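You operate a simulated robot arm through the tools that you are given. There is no shell and no other tool. Be economical: measure what you need, move in short steps, check, and stop when the job is done.

You are at the controls of a simulated two-armed robot. One attempt, no reset.

Task
Scoop rice from the white tub into both trays on the wooden table, press it flat, close the tub.
Fine: one scoop in each red well; white press; the white lid; put scoop and press back. Set down upright: white scoop, white press.

Only the result counts: the job must be done as asked and must still hold three seconds after the hand-in. Knocking over, shifting, dropping, spilling or breaking anything else fails it. Lids that push on must go on centred and level and be pressed home; caps that screw on are set level and turned clockwise until they are tight.

Robot
Two 7-joint arms with two-finger grippers on one trunk, on a base that drives. Base frame: it is fixed to the floor where the robot stands at the start and does not move with it; the origin is under the middle of the robot, x ahead of it, y to its left, z up; the surface under the hand at the start is at about z = 85. Lengths are in cm, angles in rad, forces in N, time in s.
The left shoulder is at the start at [6, 12.3, 94.5], the right one opposite. With the tool pointing down near the work surface each hand reaches from about 36 to 80 cm from the robot's upright axis, wherever it stands, measured 20 degrees to its own side. Payload 1.47 kg a hand.
The TCP of each hand is the grasp point between the finger pads, 1.6 cm short of the fingertips. In the tool frame z runs along the fingers and y along their closing line. The gripper opens to 8.7 cm. The gripper's body begins 5.5 cm behind the TCP.
Orientation is that of the tool frame in the base frame, as a unit quaternion [x, y, z, w]. With the fingers straight down and closing along the base's y, the tool's x points along the base's -x, its y along +y and its z along -z.

Tools
- The arms move only by the tool send_rows. It takes "left_increments", "right_increments" or both (then of equal length, played together; a hand with none holds still); each is one flat list of numbers, 7 for each row, row after row: the finger opening in cm, from 0 to 8.7, then the shift along the tool's x, y, z in cm, then the turn, a rotation vector about the tool's x, y, z in degrees. In form: [fingers, x, y, z, ax, ay, az, fingers, x, y, z, ax, ay, az, ...]. A call has 1 to 10 rows; each row shifts and turns the commanded pose from where the row before left it, along the tool's axes as they then stand. Rows are played at 5 a second. More than 5 cm and 0.15 rad between two rows, or a gripper value outside its range, and nothing of the call is played. Where a pose cannot be reached the arm comes as near as it can. A force on the tool above 40 N (or 10 N above the force at the start of the call, whichever is more), or a blocked arm, ends the call early, and 0.2 s more pass. Each finger travels about 15.3 cm/s and halts on what it meets, pressing with about 24 N; the grip force reading is that of the motor and also rises with nothing between the fingers. The clock runs only during rows and for 0.2 s after the last one: add rows that do not move to give the fingers time. The reply holds the time, the measured pose of the TCP, the force on the tool along the base axes, the opening and the grip force, in the units named above and with some noise, with the torque about the TCP (base axes, N m) and any sound that the robot's microphone picked up.
- Cameras (640 x 400 px; columns grow to the right, rows downward): "scene" is now at [9.33, 0.67, 150.62]; the picture's right is [0.08, -1.00, 0.00], its down [-0.69, -0.06, -0.72] and it looks along [0.72, 0.06, -0.69] (base axes); focal length 256 px, centre (320, 200). "left" rides on the left gripper at [7.3, -1.2, -9] in its tool frame; the picture's right is [0.16, 0.99, 0.00], its down [-0.72, 0.12, -0.68] and it looks along [-0.67, 0.11, 0.73] (tool axes); focal length 247 px, centre (320, 200). "right" rides on the right gripper at [7.3, 1.2, -9] in its tool frame; the picture's right is [-0.16, 0.99, 0.00], its down [-0.72, -0.12, -0.68] and it looks along [-0.67, -0.11, 0.73] (tool axes); focal length 247 px, centre (320, 200). There is no depth. A picture from a camera that has moved, and an enlarged one, comes with that camera's place and axes in the base frame and with its lens.
- camera(camera): a new picture of that camera. The clock stands still meanwhile.
- slide_trunk(by): slides the trunk up (or, below 0, down) by that many cm; the arms and the scene camera ride with it, the base frame stays. It gives what a move gives, with no picture.
- drive_base(legs): drives the robot by 1 to 6 legs, each [ahead, left, turn to the left] in cm, cm and rad, along the robot's own axes; the way and the turn of a leg run together, so that a leg with both is an arc; at most 150 cm and 3.142 rad a leg. The arms and the cameras ride along, it lands a little off, and it stops where it bumps. It gives what a move gives.
- turn_head(pan, tilt): turns the head with the scene camera to pan (to the left, within 2.094 rad either way) and tilt (down, from -0.506 to 1.204), counted from straight ahead of the robot. It gives what a move gives.
- zoom(camera, box): a new picture of the part [left, top, right, bottom] of that camera's present view, enlarged. The clock stands still meanwhile.
- close_job(): hands the job in; it is judged then, once.

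Work in short steps. Places have to be worked out from the pictures, the camera data and where the tool is seen: move nearer, look again, correct. Check each grasp and each placing, and mend what went wrong. You have 120 turns and 108 pictures in all, those below and enlarged ones among them. Open the grippers and draw the arms clear of the work before you hand the job in, unless the task says otherwise; then end with one line.

The tools are called after "Emit:" as a command line: name --argument value ..., lists and objects as JSON in quotes. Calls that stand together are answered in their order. send_rows: Moves the arms, as the interface text tells. Its arguments: {"type":"object","properties":{"left_increments":{"type":"array","items":{"type":"number"}},"right_increments":{"type":"array","items":{"type":"number"}}},"required":[]} The other tools are called the same way: slide_trunk (by) slides the trunk up or down; drive_base (legs) drives the base; turn_head (pan, tilt) turns the head that bears the scene camera; camera (camera) takes a picture; zoom (camera, box) takes an enlarged picture of a part of a camera's view; close_job () hands the job in.

At the start:

```text
time_s: 0.0
left_eef_pos: [39.19, 32.17, 125.25]
left_tcp_rot: [0.0, 1.0, 0.0, 0.0]
left_force: [0.2, -0.4, 0.5]
left_moment: [0.0, 0.03, -0.04]
left_opening: 8.7
left_gripper_force: 0.0
right_eef_pos: [46.17, -5.41, 118.58]
right_tcp_rot: [-0.001, 1.0, 0.001, 0.0]
right_force: [-0.1, 0.0, 0.8]
right_moment: [0.0, 0.0, 0.03]
right_opening: 8.72
right_gripper_force: 0.1
trunk travel left (down, up): [-10.0, 13.0]
robot x, y, heading: [0.05, 0.07, 0.001]
head pan, tilt: [0.082, 0.761]
```

scene: 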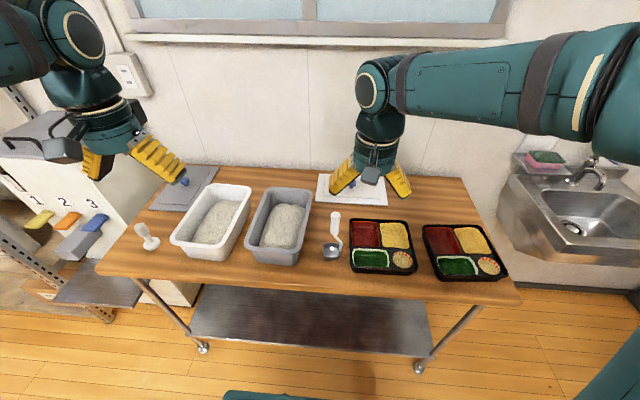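
right: 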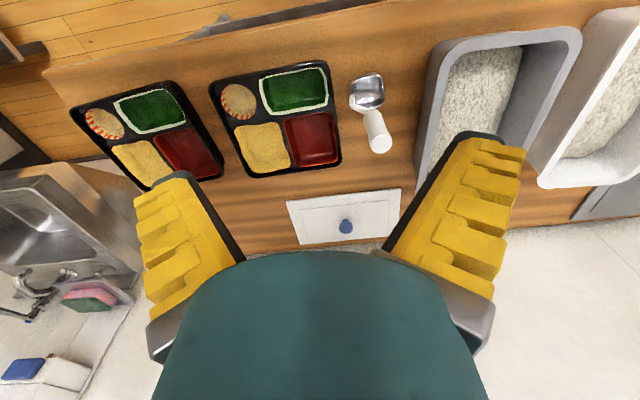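
left: 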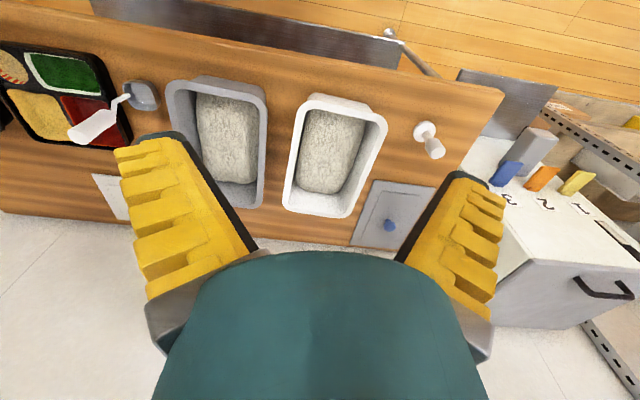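

I'll look closer at the table to work out where each object is.

Emit:
zoom --camera "scene" --box '[120, 160, 330, 290]'

Emit:
zoom --camera "scene" --box '[310, 160, 520, 290]'

```text
3.05 times, centred on (225, 225) of scene
camera zoom: at [9.33, 0.67, 150.62], right [0.08, -1.0, 0.0], down [-0.69, -0.06, -0.72], along [0.72, 0.06, -0.69], focal length 780 px, centre (610, 124)
```

zoom: 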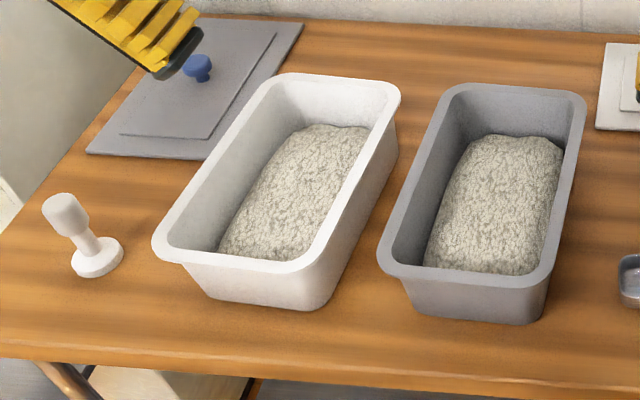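

```text
3.05 times, centred on (415, 225) of scene
camera zoom: at [9.33, 0.67, 150.62], right [0.08, -1.0, 0.0], down [-0.69, -0.06, -0.72], along [0.72, 0.06, -0.69], focal length 780 px, centre (30, 124)
```

zoom: 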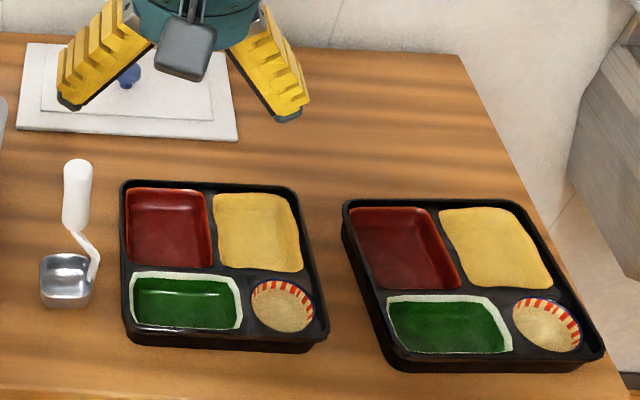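

Scoop stands upright near (55, 0.5) with its handle top at about z 101. I'll zoom on it from the right wrist camera, and on the trays.

Emit:
zoom --camera "right" --box '[300, 50, 460, 170]'

Emit:
zoom --camera "scene" --box '[300, 200, 364, 270]'

Emit:
zoom --camera "left" --box '[60, 60, 460, 260]'

```text
3.33 times, centred on (380, 110) of right
camera zoom: at [38.9, -4.21, 127.42], right [0.16, 0.99, 0.0], down [0.72, -0.12, 0.68], along [0.67, -0.11, -0.73], focal length 823 px, centre (120, 500)
```

zoom: 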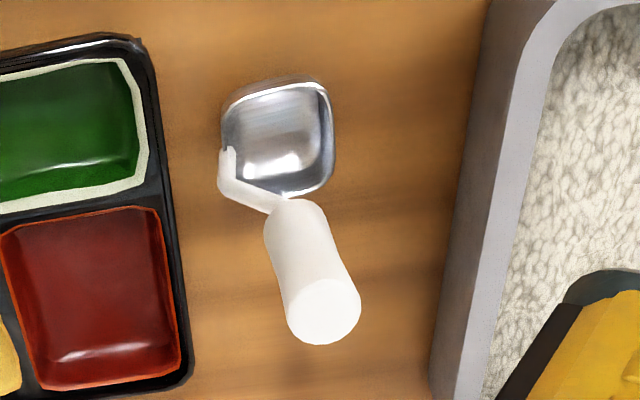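

```text
5.71 times, centred on (332, 235) of scene
camera zoom: at [9.33, 0.67, 150.62], right [0.08, -1.0, 0.0], down [-0.69, -0.06, -0.72], along [0.72, 0.06, -0.69], focal length 1463 px, centre (251, 0)
```

zoom: 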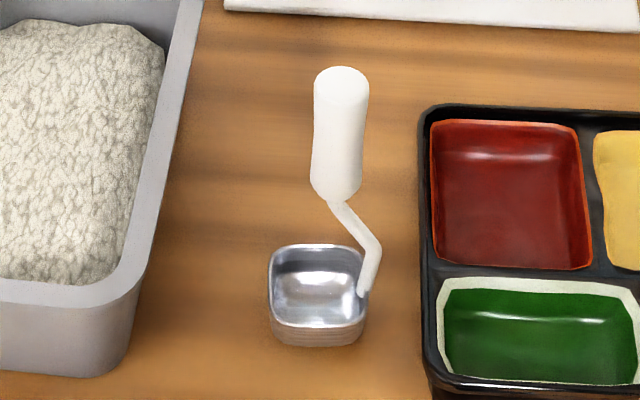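

```text
1.60 times, centred on (260, 160) of left
camera zoom: at [31.8, 31.07, 134.12], right [-0.16, 0.99, 0.0], down [0.72, 0.12, 0.68], along [0.67, 0.11, -0.73], focal length 395 px, centre (416, 264)
```

zoom: 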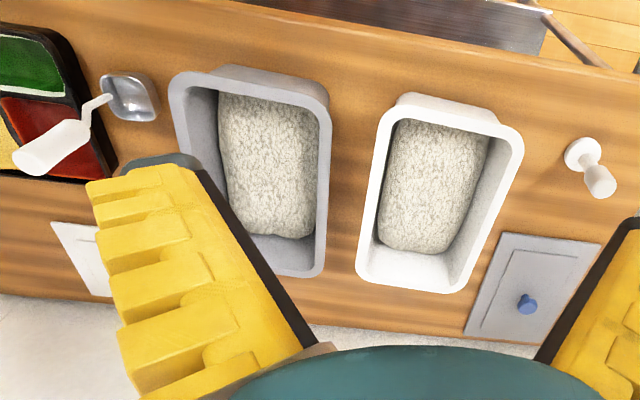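

Scoop: bowl centre about (54, 0.9), vertical handle above it (z 97–103), rod on the −y side. White tub about x 48–73, y 30–45; red wells about (61.7,−9.8) and (60.6,−33.5). I'll drive a little left and ahead so the right arm reaches both tub and trays.

Emit:
drive_base --legs '[[3, 9, 0]]'

Emit:
send_rows --left_increments '[8.7, 0, 5, 0, 0, 0, 0, 8.7, 2, 5, 0, 0, 0, 0, 8.7, 2, 5, 0, 0, 0, 0]'

Emit:
turn_head --pan -0.05 --tilt 0.85

Emit:
camera --camera "scene"

```text
time_s: 1.4
left_eef_pos: [42.21, 40.95, 125.13]
left_tcp_rot: [0.001, 1.0, 0.0, 0.0]
left_force: [0.6, -0.4, -0.4]
left_moment: [0.0, -0.03, -0.03]
left_opening: 8.7
left_gripper_force: 0.1
right_eef_pos: [49.17, 3.32, 118.42]
right_tcp_rot: [0.001, 1.0, 0.0, 0.0]
right_force: [1.3, 0.4, 0.0]
right_moment: [0.0, 0.01, 0.05]
right_opening: 8.69
right_gripper_force: 0.0
trunk travel left (down, up): [-10.0, 13.0]
robot x, y, heading: [2.89, 8.86, 0.005]
head pan, tilt: [0.082, 0.761]
```

```text
refused: row 2 steps farther than a row can; nothing moved
```

```text
time_s: 2.1
left_eef_pos: [42.1, 40.99, 125.11]
left_tcp_rot: [0.001, 1.0, 0.0, 0.0]
left_force: [-0.9, 0.3, -0.1]
left_moment: [0.0, 0.01, 0.01]
left_opening: 8.72
left_gripper_force: 0.0
right_eef_pos: [49.05, 3.36, 118.53]
right_tcp_rot: [0.002, 1.0, 0.0, 0.0]
right_force: [0.1, 0.5, -0.1]
right_moment: [0.01, 0.0, -0.01]
right_opening: 8.72
right_gripper_force: 0.1
trunk travel left (down, up): [-10.0, 13.0]
robot x, y, heading: [3.0, 8.82, -0.002]
head pan, tilt: [-0.051, 0.85]
```

```text
99 pictures are left
camera scene: at [11.9, 8.37, 149.9], right [-0.05, -1.0, 0.0], down [-0.75, 0.04, -0.66], along [0.66, -0.03, -0.75], focal length 256 px, centre (320, 200)
```

scene: 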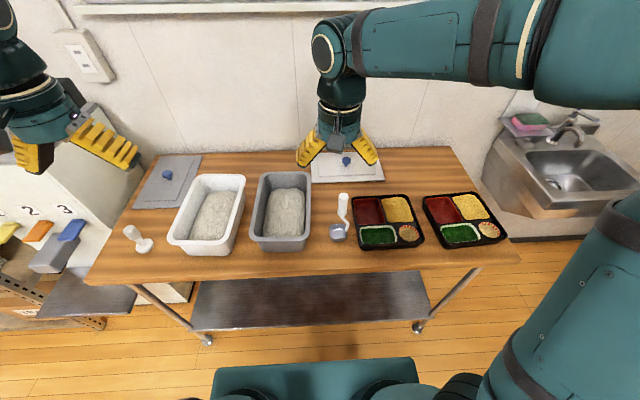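

Positions agree (handle top ≈ (54.2, 0.6, 102.7)). I'll pitch the right hand to 30° below horizontal and bring it behind the handle, moving the left hand away to the left.

Emit:
send_rows --right_increments '[8.7, 0, 0, 0, 0, -7.5, 0, 8.7, 0, 0, 0, 0, -7.5, 0, 8.7, 0, 0, 0, 0, -7.5, 0, 8.7, 0, 0, 0, 0, -7.5, 0, 8.7, 0, 0, 0, 0, -7.5, 0, 8.7, 0, 0, 0, 0, -7.5, 0, 8.7, 0, 0, 0, 0, -7.5, 0, 8.7, 0, 0, 0, 0, -7.5, 0]' --left_increments '[8.7, 0, 4.5, 0, 0, 0, 0, 8.7, 0, 4.5, 0, 0, 0, 0, 8.7, 2, 4, 0, 0, 0, 0, 8.7, 2, 3, 0, 0, 0, 0, 8.7, 0, 0, 0, 0, 0, 0, 8.7, 0, 0, 0, 0, 0, 0, 8.7, 0, 0, 0, 0, 0, 0, 8.7, 0, 0, 0, 0, 0, 0]'

Emit:
send_rows --right_increments '[8.7, 3.31, -0.74, 1.12, 0, 0, 0, 8.7, 3.31, -0.74, 1.12, 0, 0, 0, 8.7, 3.31, -0.74, 1.12, 0, 0, 0, 8.7, 3.31, -0.74, 1.12, 0, 0, 0]'

Emit:
camera --camera "right"

Emit:
camera --camera "scene"

```text
time_s: 3.9
left_eef_pos: [38.21, 56.96, 125.26]
left_tcp_rot: [0.001, 1.0, 0.0, 0.0]
left_force: [0.9, -0.3, 0.2]
left_moment: [0.0, -0.01, 0.02]
left_opening: 8.72
left_gripper_force: 0.0
right_eef_pos: [49.14, 3.39, 118.39]
right_tcp_rot: [0.001, 0.866, -0.001, 0.5]
right_force: [0.2, 0.5, 0.4]
right_moment: [-0.04, 0.0, 0.04]
right_opening: 8.71
right_gripper_force: 0.0
trunk travel left (down, up): [-10.0, 13.0]
robot x, y, heading: [2.81, 8.86, 0.002]
head pan, tilt: [-0.051, 0.85]
```

```text
time_s: 4.9
left_eef_pos: [38.31, 56.97, 125.33]
left_tcp_rot: [0.001, 1.0, 0.0, 0.0]
left_force: [-0.3, -0.2, 0.5]
left_moment: [-0.01, 0.01, 0.0]
left_opening: 8.71
left_gripper_force: 0.0
right_eef_pos: [50.08, 2.36, 105.67]
right_tcp_rot: [0.0, 0.866, 0.0, 0.501]
right_force: [0.6, -0.5, -0.2]
right_moment: [-0.01, -0.03, 0.0]
right_opening: 8.7
right_gripper_force: 0.1
right hand out of reach, approached as far as the arm can: row 2, 3, 4
trunk travel left (down, up): [-10.0, 13.0]
robot x, y, heading: [3.01, 8.6, -0.002]
head pan, tilt: [-0.051, 0.85]
```

```text
98 pictures are left
camera right: at [38.57, 3.53, 103.82], right [0.08, 0.99, 0.14], down [-0.23, -0.12, 0.97], along [0.97, -0.11, 0.21], focal length 247 px, centre (320, 200)
```

right: 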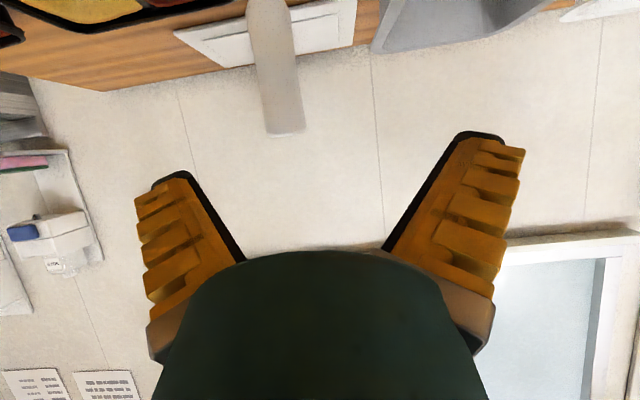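

```text
97 pictures are left
camera scene: at [11.99, 8.4, 149.89], right [-0.05, -1.0, 0.0], down [-0.75, 0.04, -0.66], along [0.66, -0.03, -0.75], focal length 256 px, centre (320, 200)
```

scene: 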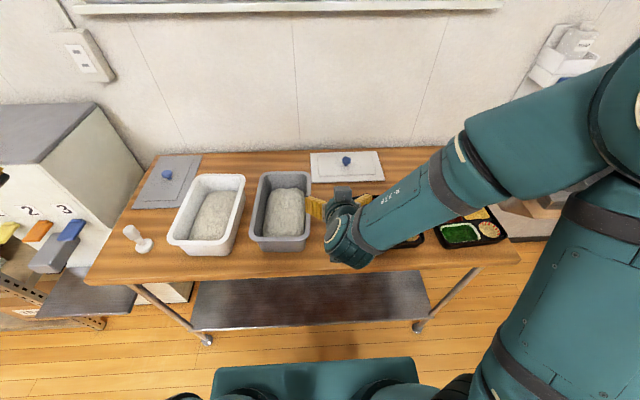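

The pitched hand is at its minimum reach here; the handle is confirmed at about (54.1, 0.3, top 102.5). I'll back the base 6 cm and re-read.

Emit:
drive_base --legs '[[-7, 0, 0]]'

Emit:
send_rows --right_increments '[8.7, 0, 0, 0, 0, 0, 0]'

```text
time_s: 5.9
left_eef_pos: [31.11, 56.96, 125.39]
left_tcp_rot: [0.0, 1.0, 0.0, 0.0]
left_force: [0.0, 0.5, -0.7]
left_moment: [-0.01, -0.03, -0.02]
left_opening: 8.69
left_gripper_force: 0.0
right_eef_pos: [42.88, 2.36, 105.8]
right_tcp_rot: [0.001, 0.866, -0.001, 0.5]
right_force: [-1.7, 0.5, -0.2]
right_moment: [0.01, -0.03, 0.02]
right_opening: 8.71
right_gripper_force: 0.1
trunk travel left (down, up): [-10.0, 13.0]
robot x, y, heading: [-3.84, 8.72, -0.002]
head pan, tilt: [-0.051, 0.85]
```

```text
time_s: 6.3
left_eef_pos: [31.34, 57.1, 125.27]
left_tcp_rot: [0.001, 1.0, 0.0, 0.0]
left_force: [0.2, -0.4, -0.2]
left_moment: [0.04, -0.04, 0.02]
left_opening: 8.71
left_gripper_force: 0.0
right_eef_pos: [42.98, 2.37, 105.83]
right_tcp_rot: [0.001, 0.866, 0.0, 0.5]
right_force: [-0.5, 0.0, -0.1]
right_moment: [0.02, -0.02, 0.0]
right_opening: 8.71
right_gripper_force: 0.0
trunk travel left (down, up): [-10.0, 13.0]
robot x, y, heading: [-4.22, 8.99, -0.005]
head pan, tilt: [-0.051, 0.85]
```

Reach is fine now. I align y and advance most of the way, then check.

Emit:
send_rows --right_increments '[8.7, -0.3, -1, 2, 0, 0, 0, 8.7, -0.35, -1, 2, 0, 0, 0, 8.7, 0, 0, 3, 0, 0, 0]'

Emit:
camera --camera "right"

Emit:
camera --camera "scene"

```text
time_s: 7.1
left_eef_pos: [31.45, 57.09, 125.27]
left_tcp_rot: [0.001, 1.0, 0.0, -0.001]
left_force: [1.1, 0.0, 0.2]
left_moment: [-0.02, 0.02, 0.01]
left_opening: 8.73
left_gripper_force: 0.0
right_eef_pos: [49.56, 0.28, 102.74]
right_tcp_rot: [0.001, 0.867, -0.001, 0.499]
right_force: [0.0, -0.8, 0.8]
right_moment: [-0.01, 0.02, 0.0]
right_opening: 8.72
right_gripper_force: 0.1
trunk travel left (down, up): [-10.0, 13.0]
robot x, y, heading: [-3.87, 8.79, -0.001]
head pan, tilt: [-0.051, 0.85]
```

```text
96 pictures are left
camera right: at [38.12, 1.52, 100.87], right [0.08, 0.99, 0.14], down [-0.23, -0.12, 0.97], along [0.97, -0.11, 0.21], focal length 247 px, centre (320, 200)
```

right: 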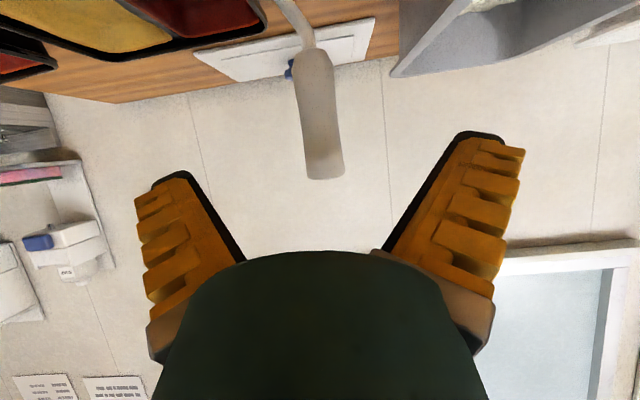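

```text
95 pictures are left
camera scene: at [5.1, 8.37, 149.89], right [-0.05, -1.0, 0.0], down [-0.75, 0.04, -0.66], along [0.66, -0.03, -0.75], focal length 256 px, centre (320, 200)
```

scene: 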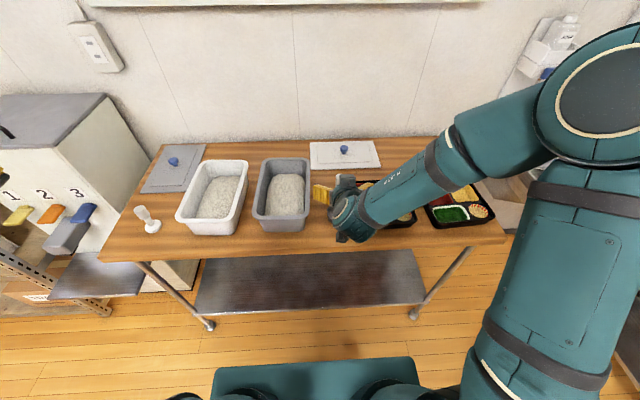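

Handle is centred between the fingers (z 96–102.7). Advance 5.2 cm and close.

Emit:
send_rows --right_increments '[8.7, 0.1, 0, 2.6, 0, 0, 0, 8.7, 0, 0, 2.6, 0, 0, 0, 8.7, 0, 0, 0, 0, 0, 0]'

Emit:
send_rows --right_increments '[5, 0, 0, 0, 0, 0, 0, 0, 0, 0, 0, 0, 0, 0, 0, 0, 0, 0, 0, 0, 0, 0, 0, 0, 0, 0, 0, 0]'

Emit:
camera --camera "right"

```text
time_s: 7.9
left_eef_pos: [31.23, 57.11, 125.4]
left_tcp_rot: [0.001, 1.0, 0.001, 0.001]
left_force: [0.3, -0.5, 0.6]
left_moment: [0.02, -0.03, 0.05]
left_opening: 8.69
left_gripper_force: 0.0
right_eef_pos: [53.8, 0.33, 100.03]
right_tcp_rot: [0.0, 0.866, 0.0, 0.499]
right_force: [-0.1, -0.5, -0.1]
right_moment: [0.02, -0.01, -0.01]
right_opening: 8.68
right_gripper_force: 0.0
trunk travel left (down, up): [-10.0, 13.0]
robot x, y, heading: [-3.85, 8.6, -0.003]
head pan, tilt: [-0.051, 0.85]
```

```text
time_s: 8.9
left_eef_pos: [31.29, 57.13, 125.37]
left_tcp_rot: [0.0, 1.0, 0.0, 0.0]
left_force: [-0.7, -1.1, -0.4]
left_moment: [0.01, 0.01, 0.01]
left_opening: 8.7
left_gripper_force: 0.1
right_eef_pos: [53.68, 0.38, 100.09]
right_tcp_rot: [0.0, 0.866, 0.0, 0.5]
right_force: [-1.1, 0.3, 6.0]
right_moment: [0.04, 0.22, -0.04]
right_opening: 1.57
right_gripper_force: 23.8
trunk travel left (down, up): [-10.0, 13.0]
robot x, y, heading: [-3.98, 8.91, -0.005]
head pan, tilt: [-0.051, 0.85]
```

```text
94 pictures are left
camera right: at [42.33, 1.51, 98.17], right [0.08, 0.99, 0.14], down [-0.23, -0.12, 0.97], along [0.97, -0.11, 0.22], focal length 247 px, centre (320, 200)
```

right: 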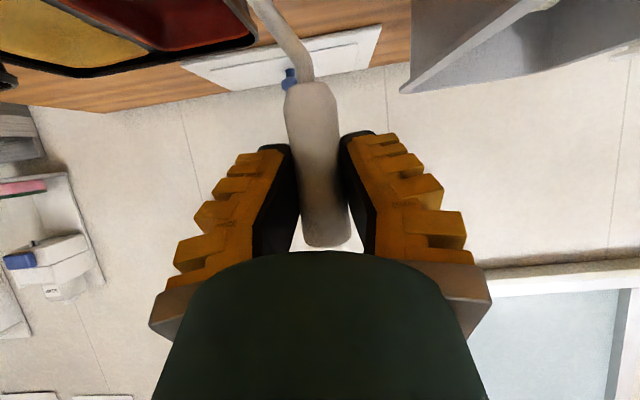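

Grip holds (1.57 cm). Lift straight up 14 cm and look.

Emit:
send_rows --right_increments '[0, -1.73, 0, -1, 0, 0, 0, 0, -3.46, 0, -2, 0, 0, 0, 0, -3.46, 0, -2, 0, 0, 0, 0, -3.46, 0, -2, 0, 0, 0]'

Emit:
camera --camera "scene"

Emit:
camera --camera "right"

```text
time_s: 9.9
left_eef_pos: [31.22, 57.03, 125.36]
left_tcp_rot: [0.001, 1.0, -0.001, 0.0]
left_force: [-0.6, 0.2, -0.1]
left_moment: [-0.02, -0.02, 0.02]
left_opening: 8.7
left_gripper_force: 0.0
right_eef_pos: [53.63, 0.12, 114.23]
right_tcp_rot: [0.0, 0.867, -0.001, 0.499]
right_force: [-0.6, -0.1, -1.9]
right_moment: [-0.02, -0.02, -0.02]
right_opening: 1.46
right_gripper_force: 23.6
trunk travel left (down, up): [-10.0, 13.0]
robot x, y, heading: [-3.8, 9.22, -0.004]
head pan, tilt: [-0.051, 0.85]
```

```text
93 pictures are left
camera scene: at [4.87, 8.39, 149.91], right [-0.05, -1.0, 0.0], down [-0.75, 0.04, -0.66], along [0.66, -0.03, -0.75], focal length 256 px, centre (320, 200)
```

scene: 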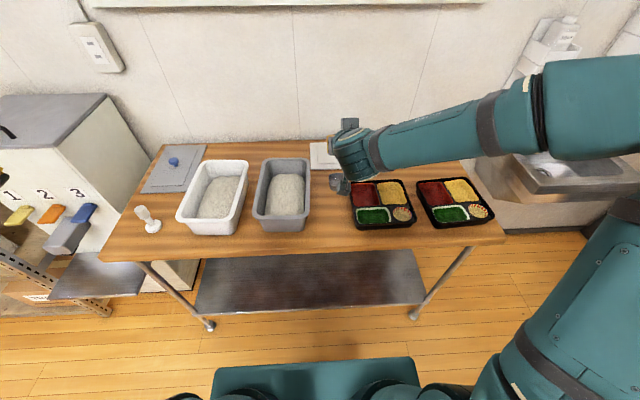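

```text
92 pictures are left
camera right: at [42.25, 1.5, 112.31], right [0.08, 0.99, 0.14], down [-0.23, -0.12, 0.97], along [0.97, -0.11, 0.21], focal length 247 px, centre (320, 200)
```

right: 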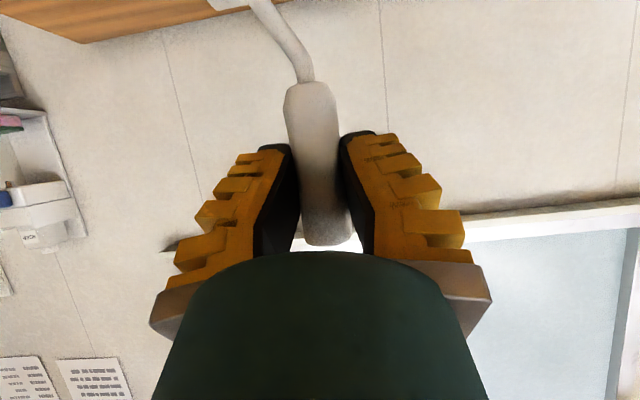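

Scoop is held level. I'll zoom on the tub and rice to plan the scooping.

Emit:
zoom --camera "scene" --box '[120, 130, 280, 250]'

```text
3.33 times, centred on (200, 190) of scene
camera zoom: at [4.87, 8.39, 149.91], right [-0.05, -1.0, 0.0], down [-0.75, 0.04, -0.66], along [0.66, -0.03, -0.75], focal length 853 px, centre (720, 233)
```

zoom: 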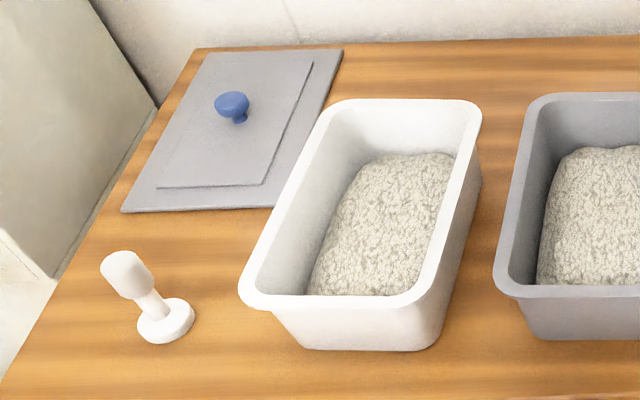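

The tub rim spans about x 48–73, y 31–45 (rim z ≈ 94), rice near z 89. My plan is to yaw the hand 90° left so rolling sweeps the scoop along the tub's length. Yaw first, in place.

Emit:
send_rows --right_increments '[0, 0, 0, 0, -6.5, 0, -3.75, 0, 0, 0, 0, -6.5, 0, -3.75, 0, 0, 0, 0, -6.5, 0, -3.75, 0, 0, 0, 0, -6.5, 0, -3.75, 0, 0, 0, 0, -6.5, 0, -3.75, 0, 0, 0, 0, -6.5, 0, -3.75]'

Emit:
send_rows --right_increments '[0, 0, 0, 0, -6.5, 0, -3.75, 0, 0, 0, 0, -6.5, 0, -3.75, 0, 0, 0, 0, -6.5, 0, -3.75, 0, 0, 0, 0, -6.5, 0, -3.75, 0, 0, 0, 0, -6.5, 0, -3.75, 0, 0, 0, 0, -6.5, 0, -3.75]'

```text
time_s: 11.3
left_eef_pos: [31.33, 57.01, 125.31]
left_tcp_rot: [0.001, 1.0, 0.0, 0.0]
left_force: [0.0, 0.0, 0.7]
left_moment: [-0.03, 0.02, -0.01]
left_opening: 8.68
left_gripper_force: 0.1
right_eef_pos: [53.77, 0.19, 114.08]
right_tcp_rot: [-0.331, 0.8, 0.191, 0.462]
right_force: [0.0, -0.4, -0.2]
right_moment: [0.01, -0.04, 0.01]
right_opening: 1.47
right_gripper_force: 24.5
trunk travel left (down, up): [-10.0, 13.0]
robot x, y, heading: [-3.68, 8.61, -0.001]
head pan, tilt: [-0.051, 0.85]
```

```text
time_s: 12.7
left_eef_pos: [31.31, 57.04, 125.31]
left_tcp_rot: [0.001, 1.0, 0.0, 0.0]
left_force: [0.8, 0.0, 0.9]
left_moment: [0.02, -0.03, 0.04]
left_opening: 8.72
left_gripper_force: 0.1
right_eef_pos: [53.78, 0.32, 114.11]
right_tcp_rot: [-0.612, 0.613, 0.353, 0.353]
right_force: [-0.7, -0.4, -1.1]
right_moment: [0.01, -0.01, -0.03]
right_opening: 1.46
right_gripper_force: 24.1
trunk travel left (down, up): [-10.0, 13.0]
robot x, y, heading: [-3.68, 9.02, -0.002]
head pan, tilt: [-0.051, 0.85]
```

Yaw done. Now translate over the tub to about (56.5, 37.8, 114).

Emit:
send_rows --right_increments '[0, -2.08, -0.3, 3.61, 0, 0, 0, 0, -2.08, -0.3, 3.61, 0, 0, 0, 0, -2.08, -0.3, 3.61, 0, 0, 0, 0, -2.08, -0.3, 3.61, 0, 0, 0, 0, -2.08, -0.3, 3.61, 0, 0, 0, 0, -2.08, -0.3, 3.61, 0, 0, 0, 0, -2.08, -0.3, 3.61, 0, 0, 0, 0, -2.08, -0.3, 3.61, 0, 0, 0, 0, -2.08, -0.3, 3.61, 0, 0, 0]'

Emit:
turn_head --pan 0.45 --tilt 0.85

Emit:
camera --camera "scene"

Emit:
camera --camera "left"

```text
time_s: 14.7
left_eef_pos: [31.26, 57.13, 125.27]
left_tcp_rot: [0.0, 1.0, 0.0, 0.0]
left_force: [0.7, 0.0, 0.1]
left_moment: [0.0, 0.01, -0.04]
left_opening: 8.69
left_gripper_force: 0.1
right_eef_pos: [56.61, 37.79, 114.0]
right_tcp_rot: [-0.611, 0.614, 0.353, 0.354]
right_force: [-0.1, 0.1, -0.6]
right_moment: [-0.01, -0.01, 0.0]
right_opening: 1.49
right_gripper_force: 23.9
trunk travel left (down, up): [-10.0, 13.0]
robot x, y, heading: [-4.23, 9.09, -0.002]
head pan, tilt: [-0.051, 0.85]
```

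```text
time_s: 15.7
left_eef_pos: [31.38, 57.0, 125.38]
left_tcp_rot: [0.0, 1.0, 0.0, 0.0]
left_force: [-0.4, 0.7, 0.9]
left_moment: [-0.04, -0.03, -0.04]
left_opening: 8.69
left_gripper_force: 0.0
right_eef_pos: [56.61, 37.6, 114.06]
right_tcp_rot: [-0.612, 0.613, 0.353, 0.354]
right_force: [-0.1, -0.8, -1.0]
right_moment: [-0.03, 0.02, -0.03]
right_opening: 1.47
right_gripper_force: 24.1
trunk travel left (down, up): [-10.0, 13.0]
robot x, y, heading: [-4.08, 8.93, -0.0]
head pan, tilt: [0.45, 0.85]
```

```text
90 pictures are left
camera scene: at [4.2, 12.19, 149.9], right [0.43, -0.9, 0.0], down [-0.68, -0.33, -0.66], along [0.59, 0.29, -0.75], focal length 256 px, centre (320, 200)
```

scene: 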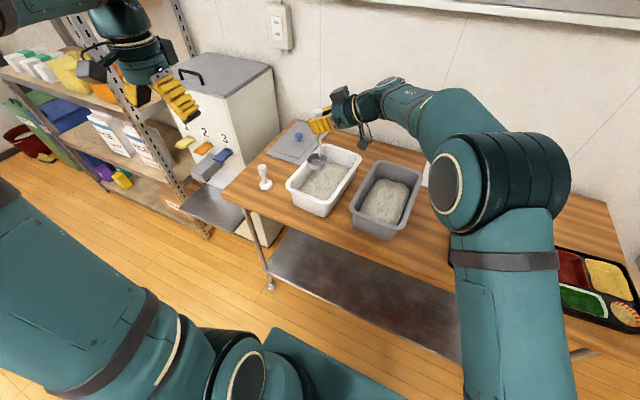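

```text
89 pictures are left
camera left: at [23.91, 55.91, 134.25], right [-0.16, 0.99, 0.0], down [0.72, 0.11, 0.68], along [0.67, 0.11, -0.73], focal length 247 px, centre (320, 200)
```

left: 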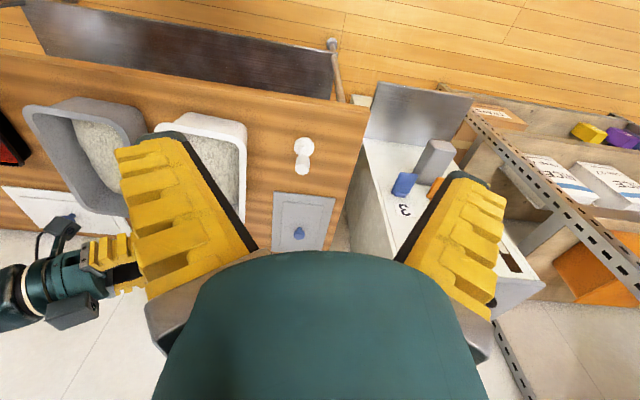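

Now roll the scoop 55° (bowl forward, opening toward the robot) and lower to just above the rice.

Emit:
send_rows --right_increments '[0, 0, 0, 0, 3.93, 0, -6.8, 0, 0, 0, 0, 3.93, 0, -6.8, 0, 0, 0, 0, 3.93, 0, -6.8, 0, 0, 0, 0, 3.93, 0, -6.8, 0, 0, 0, 0, 3.93, 0, -6.8, 0, 0, 0, 0, 3.93, 0, -6.8, 0, 0, 0, 0, 3.93, 0, -6.8]'

Emit:
send_rows --right_increments '[0, 1.615, 2.66, 0.933, 0, 0, 0, 0, 1.615, 2.66, 0.933, 0, 0, 0, 0, 1.615, 2.66, 0.933, 0, 0, 0]'

Emit:
zoom --camera "scene" --box '[250, 90, 430, 240]'

```text
time_s: 17.3
left_eef_pos: [31.27, 57.04, 125.27]
left_tcp_rot: [0.001, 1.0, 0.001, 0.0]
left_force: [0.1, 0.7, 0.1]
left_moment: [0.0, 0.0, -0.01]
left_opening: 8.7
left_gripper_force: 0.0
right_eef_pos: [56.59, 37.9, 114.04]
right_tcp_rot: [0.706, -0.382, -0.031, -0.596]
right_force: [-0.6, 0.0, -0.9]
right_moment: [-0.01, 0.12, 0.03]
right_opening: 1.5
right_gripper_force: 24.1
trunk travel left (down, up): [-10.0, 13.0]
robot x, y, heading: [-4.06, 8.76, -0.0]
head pan, tilt: [0.45, 0.85]
```

```text
time_s: 18.1
left_eef_pos: [31.36, 57.02, 125.27]
left_tcp_rot: [0.001, 1.0, 0.0, 0.0]
left_force: [0.0, 0.6, 0.3]
left_moment: [-0.01, 0.01, -0.02]
left_opening: 8.73
left_gripper_force: 0.1
right_eef_pos: [56.58, 37.9, 104.17]
right_tcp_rot: [0.706, -0.381, -0.032, -0.596]
right_force: [-0.2, -0.9, -1.0]
right_moment: [0.0, 0.07, 0.04]
right_opening: 1.51
right_gripper_force: 23.9
trunk travel left (down, up): [-10.0, 13.0]
robot x, y, heading: [-4.06, 8.49, -0.002]
head pan, tilt: [0.45, 0.85]
```

```text
2.67 times, centred on (340, 165) of scene
camera zoom: at [4.27, 12.21, 149.89], right [0.43, -0.9, 0.0], down [-0.68, -0.33, -0.66], along [0.59, 0.29, -0.75], focal length 683 px, centre (267, 293)
```

zoom: 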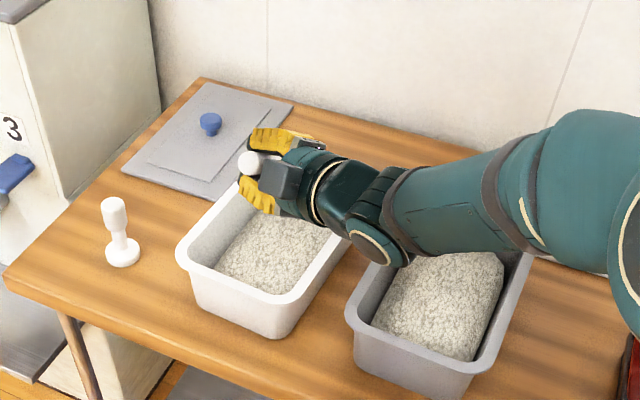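

The wrist joint passes close over the grey tub. I'll raise a bit, yaw the rig −25° so the wrist sits in front of the grey tub, and shift slightly.

Emit:
send_rows --right_increments '[0, -1.99, -3.28, -1.15, 0, 0, 0, 0, 0, 0, 0, 3.1, 5.12, 1.79, 0, 0, 0, 0, 3.1, 5.12, 1.79, 0, 0, 0, 0, 3.1, 5.12, 1.79, 0, 0, 0, 0, 3.1, 5.12, 1.79, 0, -2.33, 0.94, 1.35, 0, 0, 0, 0, 0, 0, 0, 0, 0, 0]'

Emit:
zoom --camera "scene" --box '[250, 90, 430, 240]'

Emit:
camera --camera "right"

```text
time_s: 19.7
left_eef_pos: [31.38, 56.97, 125.4]
left_tcp_rot: [0.001, 1.0, 0.0, 0.0]
left_force: [0.2, -0.2, 0.1]
left_moment: [-0.01, -0.01, -0.01]
left_opening: 8.68
left_gripper_force: 0.0
right_eef_pos: [56.04, 40.56, 108.18]
right_tcp_rot: [0.607, -0.525, 0.099, -0.589]
right_force: [-0.7, 0.7, -1.0]
right_moment: [0.03, 0.1, 0.03]
right_opening: 1.53
right_gripper_force: 23.9
trunk travel left (down, up): [-10.0, 13.0]
robot x, y, heading: [-4.17, 8.93, 0.002]
head pan, tilt: [0.45, 0.85]
```

```text
2.67 times, centred on (340, 165) of scene
camera zoom: at [4.19, 12.12, 149.9], right [0.43, -0.9, 0.0], down [-0.68, -0.33, -0.66], along [0.59, 0.29, -0.75], focal length 683 px, centre (267, 293)
```

zoom: 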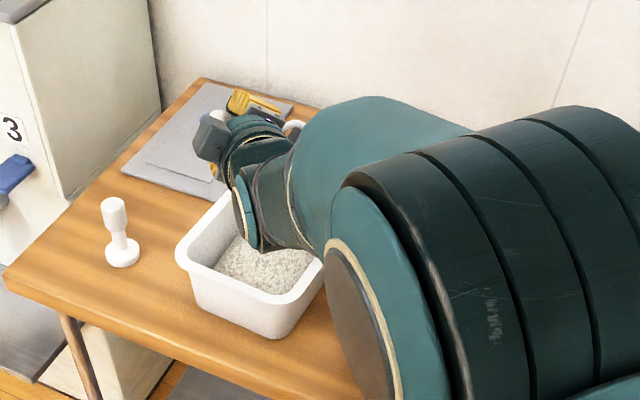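

```text
86 pictures are left
camera right: at [52.02, 29.9, 106.17], right [-0.58, 0.36, -0.73], down [-0.75, 0.1, 0.65], along [0.31, 0.93, 0.21], focal length 247 px, centre (320, 200)
```

right: 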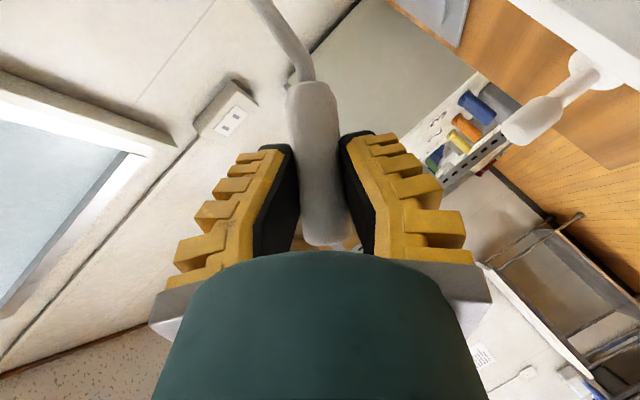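

The wrist now sits in front of the tubs with clearance. Lower the bowl into the rice, watching the force.

Emit:
send_rows --right_increments '[0, 1.29, 2.13, 0.746, 0, 0, 0, 0, 1.29, 2.13, 0.746, 0, 0, 0, 0, 1.29, 2.13, 0.746, 0, 0, 0]'

Emit:
send_rows --right_increments '[0, 0.65, 1.07, 0.373, 0, 0, 0, 0, 0.65, 1.07, 0.373, 0, 0, 0]'

Emit:
camera --camera "scene"

```text
time_s: 20.5
left_eef_pos: [31.45, 57.08, 125.23]
left_tcp_rot: [0.001, 1.0, 0.0, -0.001]
left_force: [0.4, -0.3, 0.8]
left_moment: [-0.01, -0.01, -0.01]
left_opening: 8.72
left_gripper_force: 0.1
right_eef_pos: [56.07, 40.6, 100.51]
right_tcp_rot: [0.608, -0.525, 0.099, -0.588]
right_force: [1.0, 0.0, -0.5]
right_moment: [0.04, 0.1, 0.01]
right_opening: 1.55
right_gripper_force: 24.1
trunk travel left (down, up): [-10.0, 13.0]
robot x, y, heading: [-3.65, 8.62, -0.002]
head pan, tilt: [0.45, 0.85]
```

```text
time_s: 21.1
left_eef_pos: [31.29, 57.0, 125.39]
left_tcp_rot: [0.001, 1.0, 0.0, -0.001]
left_force: [-0.2, -0.2, 0.6]
left_moment: [0.02, 0.0, 0.01]
left_opening: 8.7
left_gripper_force: 0.1
right_eef_pos: [56.02, 40.62, 97.87]
right_tcp_rot: [0.606, -0.525, 0.098, -0.59]
right_force: [-0.3, -0.1, -1.3]
right_moment: [0.03, 0.12, 0.01]
right_opening: 1.52
right_gripper_force: 23.9
trunk travel left (down, up): [-10.0, 13.0]
robot x, y, heading: [-3.85, 8.68, -0.002]
head pan, tilt: [0.45, 0.85]
```

```text
85 pictures are left
camera scene: at [4.19, 12.19, 149.9], right [0.43, -0.9, 0.0], down [-0.68, -0.33, -0.66], along [0.59, 0.29, -0.75], focal length 256 px, centre (320, 200)
```

scene: 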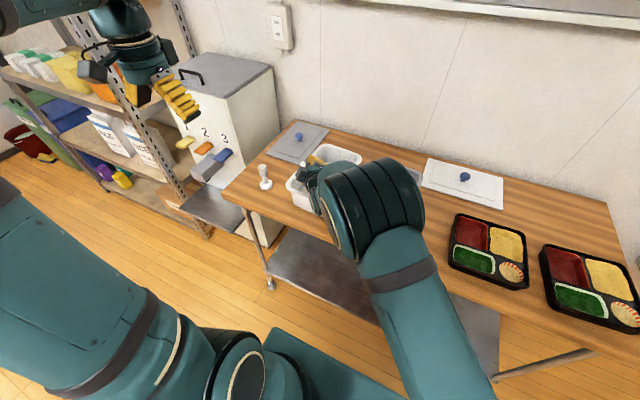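

No resistance yet and the view is blocked by the arm. I'll turn the left hand so its camera sees the tub.

Emit:
send_rows --left_increments '[8.7, 0, 0, 0, 0, 0, 8, 8.7, 0, 0, 0, 0, 0, 8, 8.7, 0, 0, 0, 0, 0, 8]'

Emit:
camera --camera "left"

```text
time_s: 21.9
left_eef_pos: [31.38, 57.07, 125.34]
left_tcp_rot: [0.21, 0.978, 0.0, 0.0]
left_force: [-0.4, -0.2, 0.0]
left_moment: [0.02, 0.0, -0.01]
left_opening: 8.69
left_gripper_force: 0.1
right_eef_pos: [55.95, 40.57, 97.96]
right_tcp_rot: [0.608, -0.524, 0.099, -0.588]
right_force: [0.2, -0.3, -1.6]
right_moment: [0.07, 0.09, -0.01]
right_opening: 1.57
right_gripper_force: 24.1
trunk travel left (down, up): [-10.0, 13.0]
robot x, y, heading: [-3.79, 8.34, -0.001]
head pan, tilt: [0.45, 0.85]
```

```text
84 pictures are left
camera left: at [24.07, 59.0, 134.27], right [0.26, 0.97, 0.0], down [0.71, -0.19, 0.68], along [0.66, -0.18, -0.73], focal length 247 px, centre (320, 200)
```

left: 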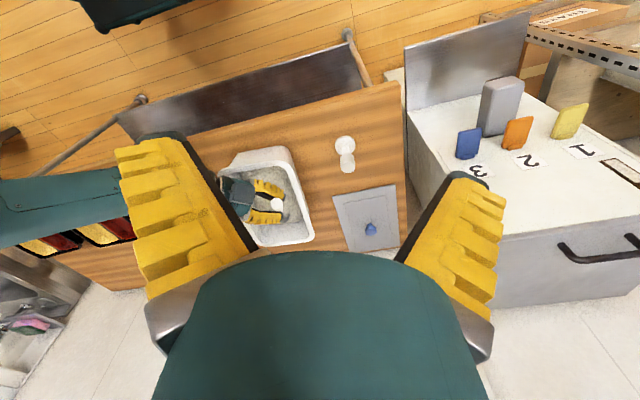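

Emit:
zoom --camera "left" --box '[205, 130, 325, 255]'

```text
3.20 times, centred on (265, 192) of left
camera zoom: at [24.07, 59.0, 134.27], right [0.26, 0.97, 0.0], down [0.71, -0.19, 0.68], along [0.66, -0.18, -0.73], focal length 790 px, centre (496, 224)
```

zoom: 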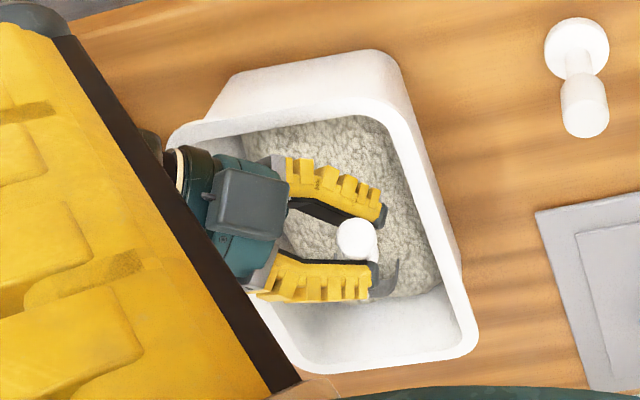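

The bowl sits in the rice near the far end. Lower 0.7 cm more, then sweep back while levelling the scoop.

Emit:
send_rows --right_increments '[0, 0.348, 0.573, 0.2, 0, 0, 0, 0, -0.418, -1.116, -0.376, -3.44, 0, 5.95, 0, -0.416, -0.893, -0.374, -3.44, 0, 5.95, 0, -0.38, -0.697, -0.354, -3.44, 0, 5.95, 0, -0.349, -0.553, -0.336, -3.44, 0, 5.95, 0, -0.326, -0.446, -0.323, -3.44, 0, 5.95, 0, -0.289, -0.354, -0.302, -3.44, 0, 5.95, 0, -0.322, -0.303, -0.321, -3.44, 0, 5.95, 0, -0.351, -0.249, -0.338, -3.44, 0, 5.95]'

Emit:
zoom --camera "left" --box '[205, 130, 325, 255]'

```text
time_s: 23.9
left_eef_pos: [31.29, 57.07, 125.3]
left_tcp_rot: [0.209, 0.978, 0.0, 0.0]
left_force: [0.2, 0.0, -0.5]
left_moment: [0.0, 0.03, -0.02]
left_opening: 8.69
left_gripper_force: 0.0
right_eef_pos: [57.05, 39.05, 103.19]
right_tcp_rot: [-0.464, 0.731, 0.27, 0.421]
right_force: [-0.5, -0.2, -0.6]
right_moment: [-0.02, 0.0, 0.0]
right_opening: 1.51
right_gripper_force: 23.9
trunk travel left (down, up): [-10.0, 13.0]
robot x, y, heading: [-4.0, 8.53, -0.003]
head pan, tilt: [0.45, 0.85]
```

```text
3.20 times, centred on (265, 192) of left
camera zoom: at [24.11, 58.94, 134.27], right [0.26, 0.97, 0.0], down [0.71, -0.19, 0.68], along [0.66, -0.18, -0.73], focal length 790 px, centre (496, 224)
```

zoom: 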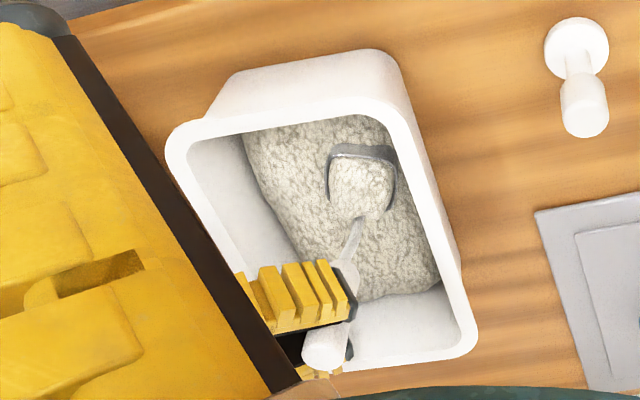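

The bowl is full of rice. Lift straight up slowly.

Emit:
send_rows --right_increments '[0, -1.3, 0, -0.75, 0, 0, 0, 0, -2.17, 0, -1.25, 0, 0, 0, 0, -2.17, 0, -1.25, 0, 0, 0, 0, -2.17, 0, -1.25, 0, 0, 0, 0, -2.17, 0, -1.25, 0, 0, 0, 0, -1.73, 0, -1, 0, 0, 0]'

Emit:
zoom --camera "left" --box '[205, 130, 325, 255]'

Emit:
turn_head --pan -0.1 --tilt 0.9

Emit:
camera --camera "scene"

```text
time_s: 25.3
left_eef_pos: [31.18, 57.13, 125.32]
left_tcp_rot: [0.208, 0.978, 0.0, 0.0]
left_force: [0.5, 0.3, -0.9]
left_moment: [-0.01, 0.01, 0.08]
left_opening: 8.7
left_gripper_force: 0.0
right_eef_pos: [57.0, 39.07, 116.56]
right_tcp_rot: [-0.465, 0.731, 0.269, 0.421]
right_force: [0.5, -0.1, -2.8]
right_moment: [-0.03, -0.02, 0.03]
right_opening: 1.56
right_gripper_force: 24.3
trunk travel left (down, up): [-10.0, 13.0]
robot x, y, heading: [-4.08, 8.85, -0.003]
head pan, tilt: [0.45, 0.85]
```

```text
3.20 times, centred on (265, 192) of left
camera zoom: at [24.04, 59.0, 134.26], right [0.26, 0.97, 0.0], down [0.71, -0.19, 0.68], along [0.66, -0.18, -0.73], focal length 790 px, centre (496, 224)
```

zoom: 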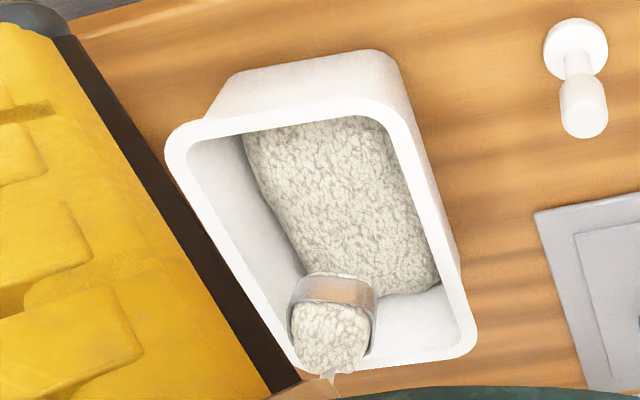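

```text
time_s: 26.2
left_eef_pos: [31.36, 56.97, 125.28]
left_tcp_rot: [0.208, 0.978, 0.0, 0.001]
left_force: [0.8, 0.9, -0.1]
left_moment: [0.01, -0.02, -0.02]
left_opening: 8.7
left_gripper_force: 0.1
right_eef_pos: [56.95, 38.96, 116.56]
right_tcp_rot: [-0.465, 0.732, 0.268, 0.421]
right_force: [0.3, -0.4, -2.1]
right_moment: [-0.04, 0.0, -0.01]
right_opening: 1.54
right_gripper_force: 24.2
trunk travel left (down, up): [-10.0, 13.0]
robot x, y, heading: [-4.32, 8.83, 0.001]
head pan, tilt: [-0.099, 0.901]
```

```text
80 pictures are left
camera scene: at [4.67, 8.05, 149.51], right [-0.1, -0.99, 0.0], down [-0.78, 0.08, -0.62], along [0.62, -0.06, -0.78], focal length 256 px, centre (320, 200)
```

scene: 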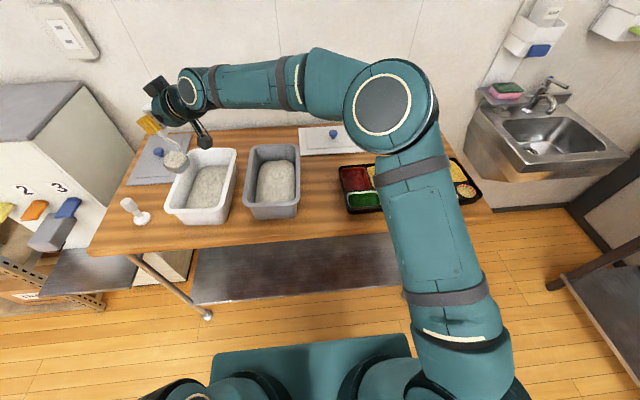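

Full scoop, tub undisturbed. Carry it level to the right: translate, yaw back to 30°, translate to over tray 1's red well.

Emit:
send_rows --right_increments '[0, 0.81, -0.75, -1.4, 0, 0, 0, 0, 1.62, -1.51, -2.8, 0, 0, 0, 0, 1.62, -1.51, -2.8, 0, 0, 0, 0, 1.62, -1.51, -2.8, 0, 0, 0, 0, 1.62, -1.51, -2.8, 0, 0, 0, 0, 1.62, -1.51, -2.8, 0, 0, 0, 0, 1.62, -1.51, -2.8, 0, 0, 0, 0, 0.81, -0.75, -1.4, 0, 0, 0]'

Emit:
send_rows --right_increments '[0, 0, 0, 0, 6.06, 0, 3.5, 0, 0, 0, 0, 6.06, 0, 3.5, 0, 0, 0, 0, 6.06, 0, 3.5, 0, 0, 0, 0, 6.06, 0, 3.5, 0, 0, 0, 0, 6.06, 0, 3.5]'

Emit:
send_rows --right_increments '[0, 0.28, -1.9, -0.48, 0, 0, 0, 0, 0.56, -3.8, -0.97, 0, 0, 0, 0, 0.56, -3.8, -0.97, 0, 0, 0, 0, 0.56, -3.8, -0.97, 0, 0, 0, 0, 0.56, -3.8, -0.97, 0, 0, 0, 0, 0.56, -3.8, -0.97, 0, 0, 0, 0, 0.56, -3.8, -0.97, 0, 0, 0, 0, 0.28, -1.9, -0.48, 0, 0, 0]'

Emit:
camera --camera "scene"

```text
time_s: 28.0
left_eef_pos: [31.31, 57.01, 125.25]
left_tcp_rot: [0.208, 0.978, -0.001, -0.001]
left_force: [0.6, 0.4, 0.7]
left_moment: [0.03, -0.01, -0.04]
left_opening: 8.73
left_gripper_force: 0.0
right_eef_pos: [56.82, 13.97, 116.67]
right_tcp_rot: [-0.465, 0.731, 0.269, 0.422]
right_force: [0.0, -0.5, -1.7]
right_moment: [-0.04, -0.01, 0.02]
right_opening: 1.58
right_gripper_force: 23.9
trunk travel left (down, up): [-10.0, 13.0]
robot x, y, heading: [-3.85, 8.93, -0.007]
head pan, tilt: [-0.099, 0.901]
```

```text
time_s: 29.2
left_eef_pos: [31.12, 57.13, 125.3]
left_tcp_rot: [0.208, 0.978, 0.0, 0.0]
left_force: [0.0, 1.0, 0.0]
left_moment: [-0.03, 0.01, -0.01]
left_opening: 8.71
left_gripper_force: 0.0
right_eef_pos: [56.96, 14.15, 116.65]
right_tcp_rot: [-0.222, 0.837, 0.129, 0.484]
right_force: [0.8, 0.1, -1.2]
right_moment: [-0.02, -0.02, -0.01]
right_opening: 1.61
right_gripper_force: 24.1
trunk travel left (down, up): [-10.0, 13.0]
robot x, y, heading: [-3.6, 8.9, -0.001]
head pan, tilt: [-0.099, 0.901]
```

```text
time_s: 31.0
left_eef_pos: [31.35, 57.13, 125.35]
left_tcp_rot: [0.209, 0.978, 0.001, 0.0]
left_force: [0.2, 0.0, 1.1]
left_moment: [-0.01, 0.03, -0.01]
left_opening: 8.7
left_gripper_force: 0.1
right_eef_pos: [63.47, -12.88, 116.56]
right_tcp_rot: [-0.224, 0.837, 0.129, 0.482]
right_force: [-0.2, 0.6, -1.7]
right_moment: [-0.01, 0.03, -0.01]
right_opening: 1.65
right_gripper_force: 23.4
trunk travel left (down, up): [-10.0, 13.0]
robot x, y, heading: [-4.02, 8.92, -0.001]
head pan, tilt: [-0.099, 0.901]
```

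```text
79 pictures are left
camera scene: at [4.66, 8.01, 149.51], right [-0.1, -0.99, 0.0], down [-0.78, 0.08, -0.62], along [0.62, -0.06, -0.78], focal length 256 px, centre (320, 200)
```

scene: 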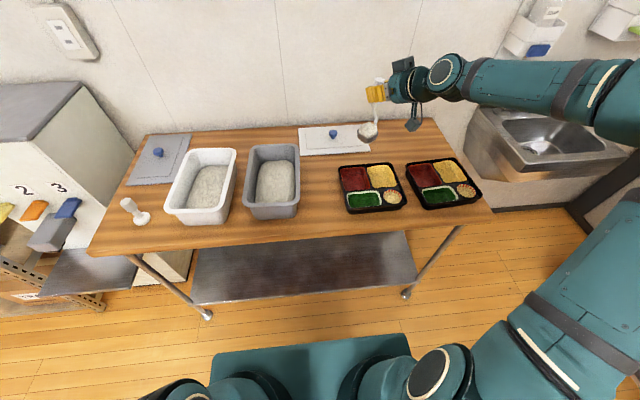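

Rice still in the scoop. Zoom on the trays for exact well positions.

Emit:
zoom --camera "scene" --box '[320, 110, 490, 220]'

```text
3.64 times, centred on (405, 165) of scene
camera zoom: at [4.66, 8.01, 149.51], right [-0.1, -0.99, 0.0], down [-0.78, 0.08, -0.62], along [0.62, -0.06, -0.78], focal length 931 px, centre (11, 327)
```

zoom: 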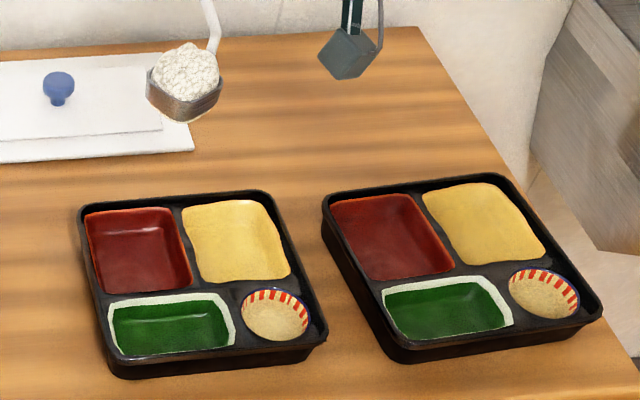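

Wells' centres: (61.3, −9.0) and (60.7, −32.3). Lower over tray 1 and start pouring, pivoting about the bowl's lip.

Emit:
send_rows --right_increments '[0, 2.55, -0.42, 1.47, 0, 0, 0, 0, 2.55, 0, 1.47, 0, 0, 0, 0, 2.55, 0, 1.47, 0, 0, 0, 0, 2.0, 0, 1.15, 0, 0, 0, 0, 0, 0, 0, 0, 0, 0]'

Emit:
zoom --camera "scene" --box '[320, 110, 490, 220]'

```text
time_s: 32.2
left_eef_pos: [31.31, 57.03, 125.36]
left_tcp_rot: [0.209, 0.978, 0.0, 0.001]
left_force: [-0.7, -0.5, 0.6]
left_moment: [-0.01, -0.01, 0.0]
left_opening: 8.69
left_gripper_force: 0.0
right_eef_pos: [63.47, -13.21, 105.48]
right_tcp_rot: [-0.223, 0.837, 0.128, 0.483]
right_force: [-0.9, 0.2, -1.9]
right_moment: [0.0, 0.02, 0.04]
right_opening: 1.67
right_gripper_force: 24.1
trunk travel left (down, up): [-10.0, 13.0]
robot x, y, heading: [-4.0, 8.65, 0.001]
head pan, tilt: [-0.099, 0.901]
```

```text
3.64 times, centred on (405, 165) of scene
camera zoom: at [4.66, 8.04, 149.51], right [-0.1, -0.99, 0.0], down [-0.78, 0.08, -0.62], along [0.62, -0.06, -0.78], focal length 931 px, centre (11, 327)
```

zoom: 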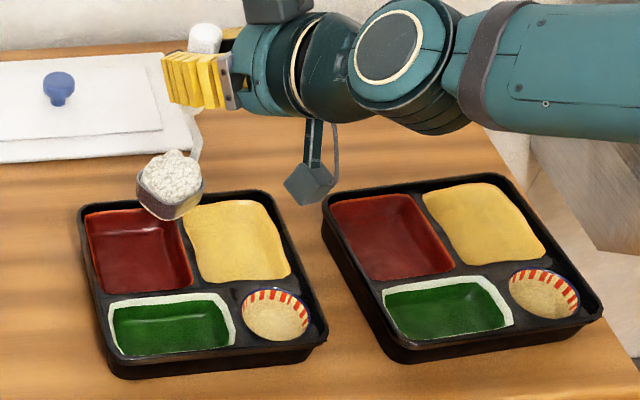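

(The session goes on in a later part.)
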